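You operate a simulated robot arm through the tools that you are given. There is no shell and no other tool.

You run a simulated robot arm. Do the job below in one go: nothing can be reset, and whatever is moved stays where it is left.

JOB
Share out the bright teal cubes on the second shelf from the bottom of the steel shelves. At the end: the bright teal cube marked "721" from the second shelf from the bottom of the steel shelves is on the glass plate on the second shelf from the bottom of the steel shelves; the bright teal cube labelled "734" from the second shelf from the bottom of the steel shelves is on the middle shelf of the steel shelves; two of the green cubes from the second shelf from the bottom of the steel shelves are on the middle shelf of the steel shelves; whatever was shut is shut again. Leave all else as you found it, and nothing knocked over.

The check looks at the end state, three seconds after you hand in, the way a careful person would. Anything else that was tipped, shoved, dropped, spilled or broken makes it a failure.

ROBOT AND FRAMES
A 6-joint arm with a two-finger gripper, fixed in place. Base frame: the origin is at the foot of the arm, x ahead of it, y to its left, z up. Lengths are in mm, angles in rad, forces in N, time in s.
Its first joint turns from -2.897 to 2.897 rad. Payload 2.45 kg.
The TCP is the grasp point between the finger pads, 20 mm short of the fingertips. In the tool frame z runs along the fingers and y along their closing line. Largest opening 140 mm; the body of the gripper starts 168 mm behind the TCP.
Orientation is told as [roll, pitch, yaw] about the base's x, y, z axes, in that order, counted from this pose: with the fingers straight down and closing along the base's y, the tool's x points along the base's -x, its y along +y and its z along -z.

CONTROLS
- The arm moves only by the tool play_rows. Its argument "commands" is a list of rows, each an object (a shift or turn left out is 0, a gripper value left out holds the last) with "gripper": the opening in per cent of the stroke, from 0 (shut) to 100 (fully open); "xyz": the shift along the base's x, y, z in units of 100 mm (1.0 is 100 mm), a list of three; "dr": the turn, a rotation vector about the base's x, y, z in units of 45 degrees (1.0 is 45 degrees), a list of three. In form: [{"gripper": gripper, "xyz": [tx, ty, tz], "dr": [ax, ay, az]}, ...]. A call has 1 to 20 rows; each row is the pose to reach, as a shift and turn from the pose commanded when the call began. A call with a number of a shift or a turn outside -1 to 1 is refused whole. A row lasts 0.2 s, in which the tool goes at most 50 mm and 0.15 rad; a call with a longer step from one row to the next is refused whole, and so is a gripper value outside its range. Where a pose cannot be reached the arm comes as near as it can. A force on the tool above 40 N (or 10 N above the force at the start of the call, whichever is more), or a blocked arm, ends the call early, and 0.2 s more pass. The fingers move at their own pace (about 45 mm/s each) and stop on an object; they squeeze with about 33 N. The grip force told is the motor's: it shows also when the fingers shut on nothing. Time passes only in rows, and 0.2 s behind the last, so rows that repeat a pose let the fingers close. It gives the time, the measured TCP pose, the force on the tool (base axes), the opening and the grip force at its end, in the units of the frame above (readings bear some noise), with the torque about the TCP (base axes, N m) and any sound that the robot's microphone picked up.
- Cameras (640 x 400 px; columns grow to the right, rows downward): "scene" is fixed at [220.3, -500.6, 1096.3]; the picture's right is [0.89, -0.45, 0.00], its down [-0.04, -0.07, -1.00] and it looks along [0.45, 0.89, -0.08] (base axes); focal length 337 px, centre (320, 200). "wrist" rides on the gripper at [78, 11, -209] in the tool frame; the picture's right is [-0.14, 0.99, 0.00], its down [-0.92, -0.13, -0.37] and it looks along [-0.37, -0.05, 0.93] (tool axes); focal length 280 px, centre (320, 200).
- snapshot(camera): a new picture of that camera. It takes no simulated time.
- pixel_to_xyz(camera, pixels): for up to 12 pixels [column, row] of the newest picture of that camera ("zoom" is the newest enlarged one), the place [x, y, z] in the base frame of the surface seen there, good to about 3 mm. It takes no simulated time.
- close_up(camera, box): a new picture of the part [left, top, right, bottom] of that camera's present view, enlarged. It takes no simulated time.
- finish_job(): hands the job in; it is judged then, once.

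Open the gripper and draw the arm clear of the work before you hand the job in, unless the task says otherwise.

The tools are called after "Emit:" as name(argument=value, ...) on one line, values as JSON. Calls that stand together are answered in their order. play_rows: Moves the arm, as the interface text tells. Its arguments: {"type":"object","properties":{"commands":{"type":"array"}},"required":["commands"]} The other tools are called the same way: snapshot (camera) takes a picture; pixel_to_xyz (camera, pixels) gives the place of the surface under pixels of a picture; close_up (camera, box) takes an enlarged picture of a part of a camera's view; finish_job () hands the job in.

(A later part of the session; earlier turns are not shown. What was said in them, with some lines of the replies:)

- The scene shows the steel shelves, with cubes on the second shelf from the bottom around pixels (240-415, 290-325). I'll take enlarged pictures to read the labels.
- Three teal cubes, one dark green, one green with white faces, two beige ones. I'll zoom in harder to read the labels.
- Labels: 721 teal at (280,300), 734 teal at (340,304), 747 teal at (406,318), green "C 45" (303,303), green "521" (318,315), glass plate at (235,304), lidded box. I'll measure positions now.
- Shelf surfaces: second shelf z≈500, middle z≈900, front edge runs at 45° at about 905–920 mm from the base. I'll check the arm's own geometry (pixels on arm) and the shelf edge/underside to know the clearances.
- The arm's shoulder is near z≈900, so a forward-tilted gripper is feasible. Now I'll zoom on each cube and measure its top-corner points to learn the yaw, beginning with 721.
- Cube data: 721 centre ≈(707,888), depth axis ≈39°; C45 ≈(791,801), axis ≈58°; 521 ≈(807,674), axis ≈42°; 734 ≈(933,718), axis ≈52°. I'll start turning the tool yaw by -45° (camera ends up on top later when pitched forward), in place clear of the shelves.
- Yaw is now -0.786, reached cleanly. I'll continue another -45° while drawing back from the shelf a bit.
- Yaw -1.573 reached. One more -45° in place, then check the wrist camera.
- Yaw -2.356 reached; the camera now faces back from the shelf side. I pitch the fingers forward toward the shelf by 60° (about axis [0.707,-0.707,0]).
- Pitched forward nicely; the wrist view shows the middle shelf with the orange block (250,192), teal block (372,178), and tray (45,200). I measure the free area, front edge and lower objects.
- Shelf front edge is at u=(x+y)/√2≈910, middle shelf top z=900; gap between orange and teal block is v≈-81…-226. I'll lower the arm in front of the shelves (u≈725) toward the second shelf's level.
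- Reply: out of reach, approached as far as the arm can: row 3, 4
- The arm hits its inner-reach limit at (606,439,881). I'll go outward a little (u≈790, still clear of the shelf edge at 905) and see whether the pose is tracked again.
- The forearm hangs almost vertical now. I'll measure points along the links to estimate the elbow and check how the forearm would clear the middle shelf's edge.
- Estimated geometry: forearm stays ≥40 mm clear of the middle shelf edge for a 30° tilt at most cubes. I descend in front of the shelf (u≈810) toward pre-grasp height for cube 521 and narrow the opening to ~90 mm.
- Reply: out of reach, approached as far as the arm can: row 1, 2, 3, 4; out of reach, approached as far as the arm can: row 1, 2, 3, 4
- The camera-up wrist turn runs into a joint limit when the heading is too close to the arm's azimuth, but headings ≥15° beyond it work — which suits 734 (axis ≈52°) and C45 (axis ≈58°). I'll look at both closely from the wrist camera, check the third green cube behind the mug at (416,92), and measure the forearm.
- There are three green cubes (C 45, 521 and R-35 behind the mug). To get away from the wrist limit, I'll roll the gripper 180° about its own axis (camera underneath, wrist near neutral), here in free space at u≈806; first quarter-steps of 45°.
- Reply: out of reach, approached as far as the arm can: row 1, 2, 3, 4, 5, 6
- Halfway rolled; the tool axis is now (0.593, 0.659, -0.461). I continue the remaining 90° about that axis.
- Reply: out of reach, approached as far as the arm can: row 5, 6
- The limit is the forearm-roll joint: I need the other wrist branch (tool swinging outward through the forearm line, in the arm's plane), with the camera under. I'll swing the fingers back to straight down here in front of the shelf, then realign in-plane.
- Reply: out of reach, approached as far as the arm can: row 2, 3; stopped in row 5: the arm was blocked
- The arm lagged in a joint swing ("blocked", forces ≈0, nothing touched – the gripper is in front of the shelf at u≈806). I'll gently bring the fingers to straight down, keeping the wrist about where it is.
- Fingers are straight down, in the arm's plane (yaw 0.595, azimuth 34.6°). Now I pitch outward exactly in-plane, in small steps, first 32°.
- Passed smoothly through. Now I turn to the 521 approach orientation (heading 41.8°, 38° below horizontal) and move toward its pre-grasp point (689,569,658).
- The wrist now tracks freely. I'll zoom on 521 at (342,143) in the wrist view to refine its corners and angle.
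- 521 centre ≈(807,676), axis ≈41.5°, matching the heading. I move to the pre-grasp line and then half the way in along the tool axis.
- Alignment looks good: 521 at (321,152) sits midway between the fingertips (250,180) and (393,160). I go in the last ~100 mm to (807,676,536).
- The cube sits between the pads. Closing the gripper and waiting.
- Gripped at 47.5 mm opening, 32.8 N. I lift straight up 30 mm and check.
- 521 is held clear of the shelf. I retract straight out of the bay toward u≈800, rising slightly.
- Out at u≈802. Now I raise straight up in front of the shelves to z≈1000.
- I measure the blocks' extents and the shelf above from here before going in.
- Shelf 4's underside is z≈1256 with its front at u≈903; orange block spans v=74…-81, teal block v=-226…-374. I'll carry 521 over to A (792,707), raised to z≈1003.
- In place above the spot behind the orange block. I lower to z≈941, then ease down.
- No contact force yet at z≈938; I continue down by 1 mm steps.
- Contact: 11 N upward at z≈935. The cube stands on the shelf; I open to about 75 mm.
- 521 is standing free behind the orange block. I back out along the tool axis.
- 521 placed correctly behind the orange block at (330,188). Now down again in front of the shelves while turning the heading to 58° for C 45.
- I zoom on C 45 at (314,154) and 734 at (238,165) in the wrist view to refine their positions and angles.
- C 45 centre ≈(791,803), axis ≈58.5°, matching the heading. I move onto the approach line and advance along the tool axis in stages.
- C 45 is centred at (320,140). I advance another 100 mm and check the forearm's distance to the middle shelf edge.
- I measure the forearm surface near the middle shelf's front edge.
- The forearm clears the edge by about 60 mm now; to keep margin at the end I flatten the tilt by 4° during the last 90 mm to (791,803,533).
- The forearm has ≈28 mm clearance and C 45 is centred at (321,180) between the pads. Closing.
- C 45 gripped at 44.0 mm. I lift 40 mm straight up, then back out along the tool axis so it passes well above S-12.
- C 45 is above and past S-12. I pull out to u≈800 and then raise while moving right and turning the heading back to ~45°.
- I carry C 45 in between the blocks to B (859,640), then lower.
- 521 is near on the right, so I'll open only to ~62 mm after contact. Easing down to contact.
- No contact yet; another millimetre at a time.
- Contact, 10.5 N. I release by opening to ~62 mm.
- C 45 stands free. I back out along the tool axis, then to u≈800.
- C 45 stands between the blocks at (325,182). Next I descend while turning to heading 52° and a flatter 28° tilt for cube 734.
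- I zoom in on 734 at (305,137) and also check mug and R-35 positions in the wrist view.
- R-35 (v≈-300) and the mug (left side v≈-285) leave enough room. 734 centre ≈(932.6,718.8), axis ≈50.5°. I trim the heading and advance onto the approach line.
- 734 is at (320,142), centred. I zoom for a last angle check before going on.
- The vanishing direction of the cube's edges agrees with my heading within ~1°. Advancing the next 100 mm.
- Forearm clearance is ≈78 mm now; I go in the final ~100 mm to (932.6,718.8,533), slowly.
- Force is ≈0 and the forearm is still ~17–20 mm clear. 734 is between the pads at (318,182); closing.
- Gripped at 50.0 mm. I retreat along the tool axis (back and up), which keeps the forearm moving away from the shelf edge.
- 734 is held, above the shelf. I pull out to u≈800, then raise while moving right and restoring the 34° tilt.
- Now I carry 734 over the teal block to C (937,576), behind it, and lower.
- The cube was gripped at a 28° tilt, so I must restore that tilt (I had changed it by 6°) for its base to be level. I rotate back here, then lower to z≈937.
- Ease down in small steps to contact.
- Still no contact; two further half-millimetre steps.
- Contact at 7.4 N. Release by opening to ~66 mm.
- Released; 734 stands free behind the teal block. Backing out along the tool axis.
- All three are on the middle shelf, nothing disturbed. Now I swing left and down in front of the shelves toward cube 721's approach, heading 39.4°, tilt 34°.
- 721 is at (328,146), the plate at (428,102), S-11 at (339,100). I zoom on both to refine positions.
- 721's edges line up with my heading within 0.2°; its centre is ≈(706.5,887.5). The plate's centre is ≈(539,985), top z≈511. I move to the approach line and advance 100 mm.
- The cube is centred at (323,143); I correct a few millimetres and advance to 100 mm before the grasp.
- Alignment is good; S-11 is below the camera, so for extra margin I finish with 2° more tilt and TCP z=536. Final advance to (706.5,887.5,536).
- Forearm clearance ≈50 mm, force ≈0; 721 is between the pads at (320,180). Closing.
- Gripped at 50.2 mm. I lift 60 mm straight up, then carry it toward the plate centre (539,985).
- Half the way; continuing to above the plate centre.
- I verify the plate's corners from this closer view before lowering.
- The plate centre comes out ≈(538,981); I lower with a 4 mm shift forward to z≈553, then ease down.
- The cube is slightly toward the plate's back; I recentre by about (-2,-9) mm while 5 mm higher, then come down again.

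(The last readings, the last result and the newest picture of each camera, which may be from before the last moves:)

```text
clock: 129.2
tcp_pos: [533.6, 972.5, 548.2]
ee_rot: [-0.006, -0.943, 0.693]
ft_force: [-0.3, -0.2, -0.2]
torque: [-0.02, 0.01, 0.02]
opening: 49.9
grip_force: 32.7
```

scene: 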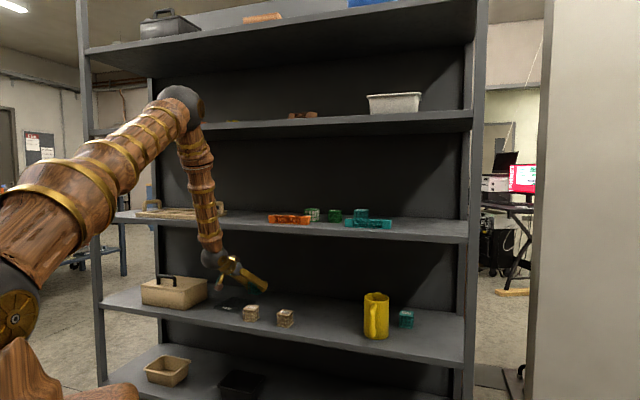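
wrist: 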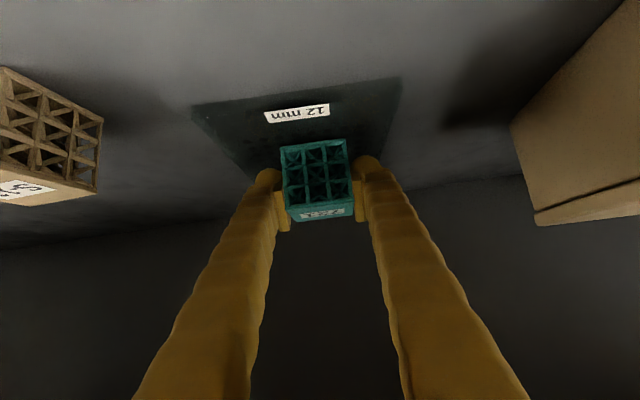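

No contact yet; continuing in half-millimetre steps.

Emit:
play_rows(commands=[{"xyz": [0, 0, -0.005]}, {"xyz": [0, 0, -0.005]}])

Emit:
play_rows(commands=[{"xyz": [0, 0, -0.005]}, {"xyz": [0, 0, -0.005]}])

Emit:
play_rows(commands=[{"xyz": [0, 0, -0.005]}, {"xyz": [0, 0, -0.005]}])

```text
clock: 129.8
tcp_pos: [533.8, 973.4, 547.7]
ee_rot: [-0.007, -0.942, 0.694]
ft_force: [-0.7, 0.5, -0.4]
torque: [-0.04, 0.02, 0.0]
opening: 50.0
grip_force: 33.6
```

```text
clock: 130.4
tcp_pos: [534.0, 973.3, 545.7]
ee_rot: [-0.008, -0.942, 0.692]
ft_force: [-0.1, 0.4, -0.7]
torque: [0.04, -0.01, 0.01]
opening: 50.0
grip_force: 33.2
```

```text
clock: 131.0
tcp_pos: [533.1, 973.4, 547.3]
ee_rot: [-0.007, -0.942, 0.695]
ft_force: [0.1, -0.1, -0.1]
torque: [0.01, 0.02, 0.01]
opening: 49.9
grip_force: 33.4
```

Still nothing; a few more half-millimetre steps.

Emit:
play_rows(commands=[{"xyz": [0, 0, -0.005]}, {"xyz": [0, 0, -0.005]}])

Emit:
play_rows(commands=[{"xyz": [0, 0, -0.005]}, {"xyz": [0, 0, -0.005]}])

Emit:
play_rows(commands=[{"xyz": [0, 0, -0.005]}, {"xyz": [0, 0, -0.005]}])

```text
clock: 131.6
tcp_pos: [533.3, 973.4, 545.2]
ee_rot: [-0.007, -0.943, 0.694]
ft_force: [0.3, 1.6, 5.3]
torque: [0.11, 0.08, 0.02]
opening: 49.8
grip_force: 32.8
```

```text
clock: 132.2
tcp_pos: [534.4, 972.6, 545.3]
ee_rot: [-0.006, -0.942, 0.696]
ft_force: [-2.8, -0.7, 10.5]
torque: [0.23, 0.23, 0.06]
opening: 49.9
grip_force: 32.6
```

```text
clock: 132.8
tcp_pos: [533.6, 973.6, 545.2]
ee_rot: [-0.005, -0.943, 0.694]
ft_force: [1.0, -1.4, 15.4]
torque: [0.09, 0.13, 0.01]
opening: 49.9
grip_force: 33.1
```

Contact (15 N) – the cube rests on the plate. I relieve 1 mm and view before releasing.

Emit:
play_rows(commands=[{"xyz": [0, 0, 0.005]}, {"xyz": [0, 0, 0.01]}, {"xyz": [0, 0, 0.01]}])

Emit:
snapshot(camera="wrist")

Emit:
close_up(camera="scene", box=[200, 270, 280, 330])

```text
clock: 133.6
tcp_pos: [534.3, 972.0, 544.7]
ee_rot: [-0.008, -0.942, 0.695]
ft_force: [2.1, 1.9, 10.9]
torque: [0.13, 0.09, -0.02]
opening: 49.9
grip_force: 32.6
```

```text
taken
```

wrist: 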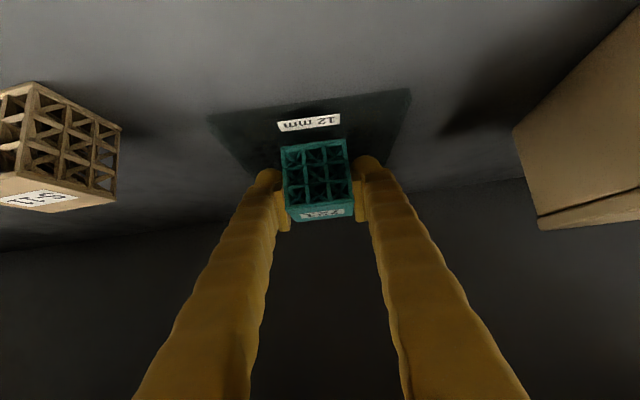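

```text
6.67 times, centred on (240, 300) of scene
```

zoom: 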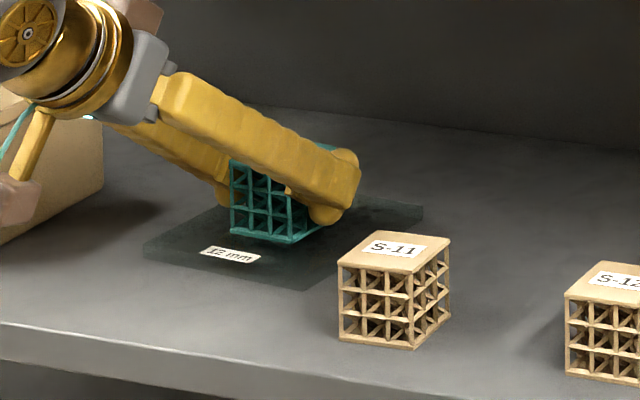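

The cube is on the plate with margin all around. Releasing to ~66 mm.

Emit:
play_rows(commands=[{"gripper": 40}, {"gripper": 44}, {"gripper": 48}, {"gripper": 48}, {"gripper": 48}])

Emit:
snapshot(camera="wrist")

```text
clock: 134.8
tcp_pos: [533.1, 971.6, 544.9]
ee_rot: [-0.007, -0.943, 0.693]
ft_force: [1.4, -0.8, 0.2]
torque: [-0.02, -0.01, -0.01]
opening: 67.3
grip_force: 0.0
```

```text
taken
```

wrist: 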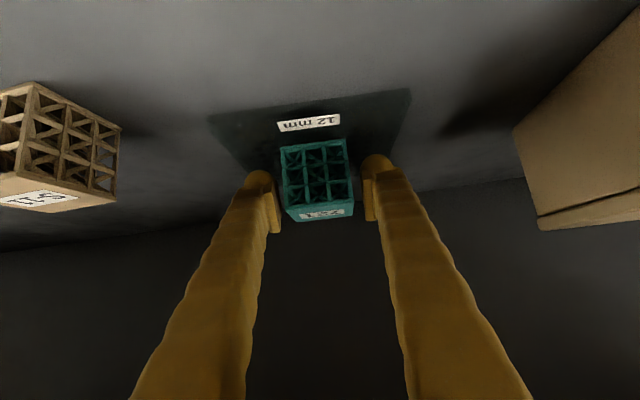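

Released cleanly. I back out along the tool axis and then out of the bay.

Emit:
play_rows(commands=[{"xyz": [-0.124, -0.104, 0.118]}, {"xyz": [-0.248, -0.207, 0.235]}, {"xyz": [-0.372, -0.311, 0.353]}, {"xyz": [-0.496, -0.415, 0.47]}, {"xyz": [-0.62, -0.519, 0.588]}])

Emit:
play_rows(commands=[{"xyz": [-0.2, -0.2, 0.1]}, {"xyz": [-0.4, -0.4, 0.2]}, {"xyz": [-0.6, -0.6, 0.3]}, {"xyz": [-0.8, -0.8, 0.4]}, {"xyz": [-1.0, -1.0, 0.5]}])

Emit:
snapshot(camera="wrist")

Emit:
snapshot(camera="scene")

```text
clock: 136.0
tcp_pos: [472.3, 921.1, 604.5]
ee_rot: [-0.007, -0.941, 0.694]
ft_force: [0.2, 0.0, 0.1]
torque: [-0.02, 0.0, 0.0]
opening: 67.0
grip_force: 0.2
```

```text
clock: 137.2
tcp_pos: [371.5, 820.9, 655.2]
ee_rot: [-0.008, -0.942, 0.695]
ft_force: [0.0, 0.1, 0.6]
torque: [0.01, -0.03, 0.01]
opening: 67.2
grip_force: 0.0
```

```text
taken
```

wrist: 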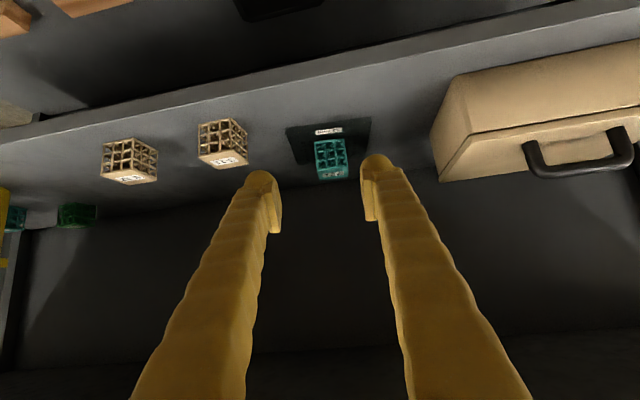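

```text
taken
```

scene: 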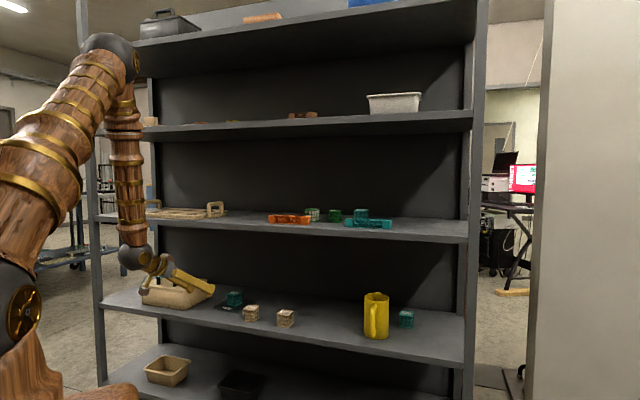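

721 sits on the plate at (330,158). I check all objects with close-ups and measure that bystanders haven't moved.

Emit:
close_up(camera="scene", box=[200, 270, 430, 350])

Emit:
close_up(camera="scene", box=[255, 190, 405, 240])

Emit:
close_up(camera="scene", box=[205, 280, 300, 335])

Emit:
pixel_to_xyz(camera="scene", pixels=[[234, 294], [251, 307], [286, 312], [407, 313], [375, 296], [313, 209], [334, 211], [361, 211], [285, 220], [368, 222]])

```text
2.78 times, centred on (315, 310) of scene
```

zoom: 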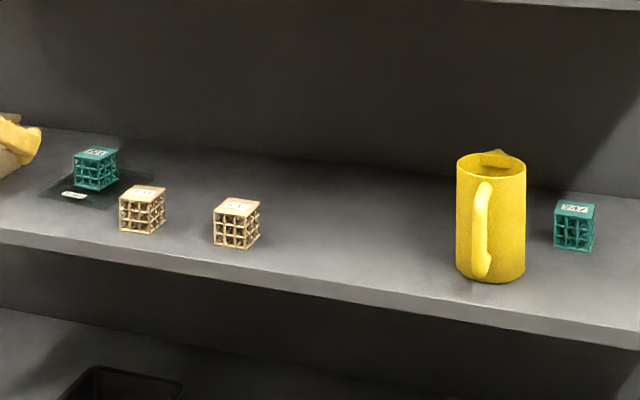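

```text
4.27 times, centred on (330, 215) of scene
```

zoom: 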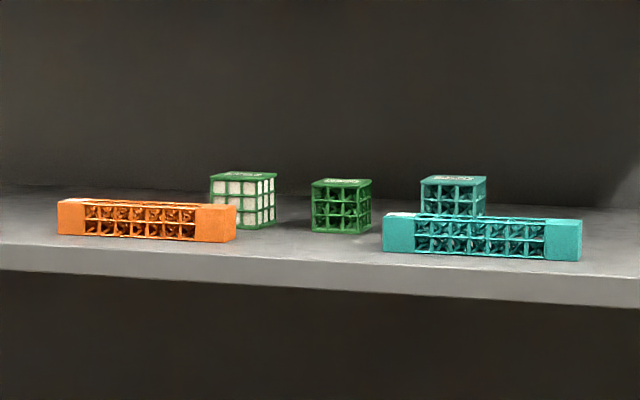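

```text
6.74 times, centred on (252, 308) of scene
```

zoom: 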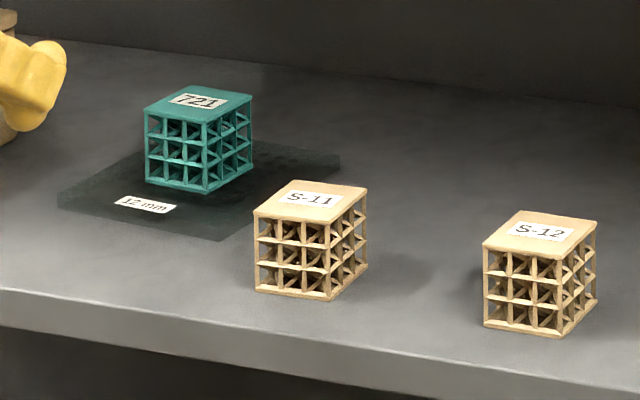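

```text
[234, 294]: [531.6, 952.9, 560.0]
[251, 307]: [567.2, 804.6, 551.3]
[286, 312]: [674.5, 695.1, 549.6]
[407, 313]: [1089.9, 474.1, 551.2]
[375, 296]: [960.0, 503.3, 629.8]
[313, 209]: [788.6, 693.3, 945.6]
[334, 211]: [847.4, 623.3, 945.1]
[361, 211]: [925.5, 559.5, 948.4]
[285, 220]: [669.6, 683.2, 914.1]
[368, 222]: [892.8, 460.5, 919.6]
```

Everything is in place: 721 on the plate, 521, C 45 and 734 standing on the middle shelf, and S-11, S-12, 747, mug and blocks are at their original coordinates. I draw the arm back and up, opening the gripper.

Emit:
play_rows(commands=[{"xyz": [-0.2, -0.2, 0.1]}, {"xyz": [-0.4, -0.4, 0.2]}, {"xyz": [-0.6, -0.6, 0.35]}, {"gripper": 90, "xyz": [-0.6, -0.6, 0.6]}, {"xyz": [-0.6, -0.6, 0.8]}, {"xyz": [-0.6, -0.6, 1.0]}, {"xyz": [-0.6, -0.6, 1.0]}, {"xyz": [-0.6, -0.6, 1.0]}])

Emit:
snapshot(camera="scene")

Emit:
snapshot(camera="wrist")

```text
clock: 139.0
tcp_pos: [311.6, 759.5, 754.5]
ee_rot: [-0.005, -0.944, 0.694]
ft_force: [0.0, 0.8, 0.8]
torque: [0.0, -0.03, -0.03]
opening: 125.9
grip_force: 0.0
```

```text
taken
```

scene: 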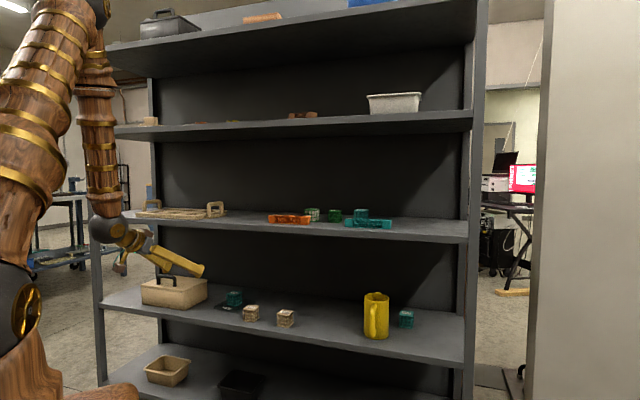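

```text
taken
```

wrist: 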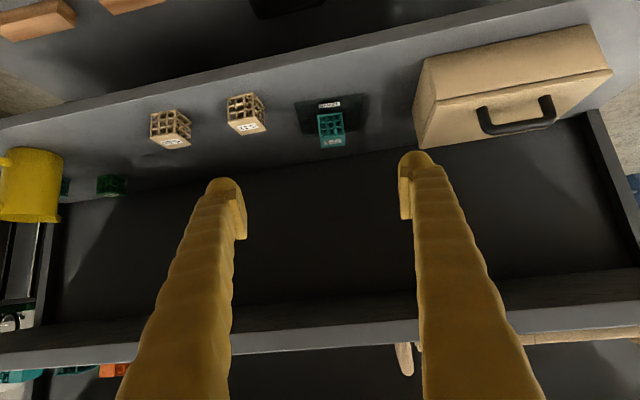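

The arm is clear of the shelves with the gripper open. The box is still shut, 721 is on the glass plate, and 734, C 45 and 521 are on the middle shelf. I hand the job in.

Emit:
finish_job()

```text
The job is handed in.
```

The job is done and handed in; I haven't seen the result of the check.

- **721:** it is on the glass plate on the second shelf from the bottom, fully inside the plate's edges.
- **734:** it is on the middle shelf, behind the teal block.
- **Green cubes:** I moved C 45 and 521 to the middle shelf, behind the orange and teal blocks. There were three green cubes; R-35 stayed where it was behind the mug. 521 has a green frame with white filling, and I counted it as green.
- **Everything else:** nothing was tipped. S-11, S-12, 747, the mug and the two blocks measured within about 3 mm of where they started. I checked R-35 and the glass plate by eye in the last pictures. The lidded box was never opened.

The arm is drawn back in front of the shelves with the gripper open.
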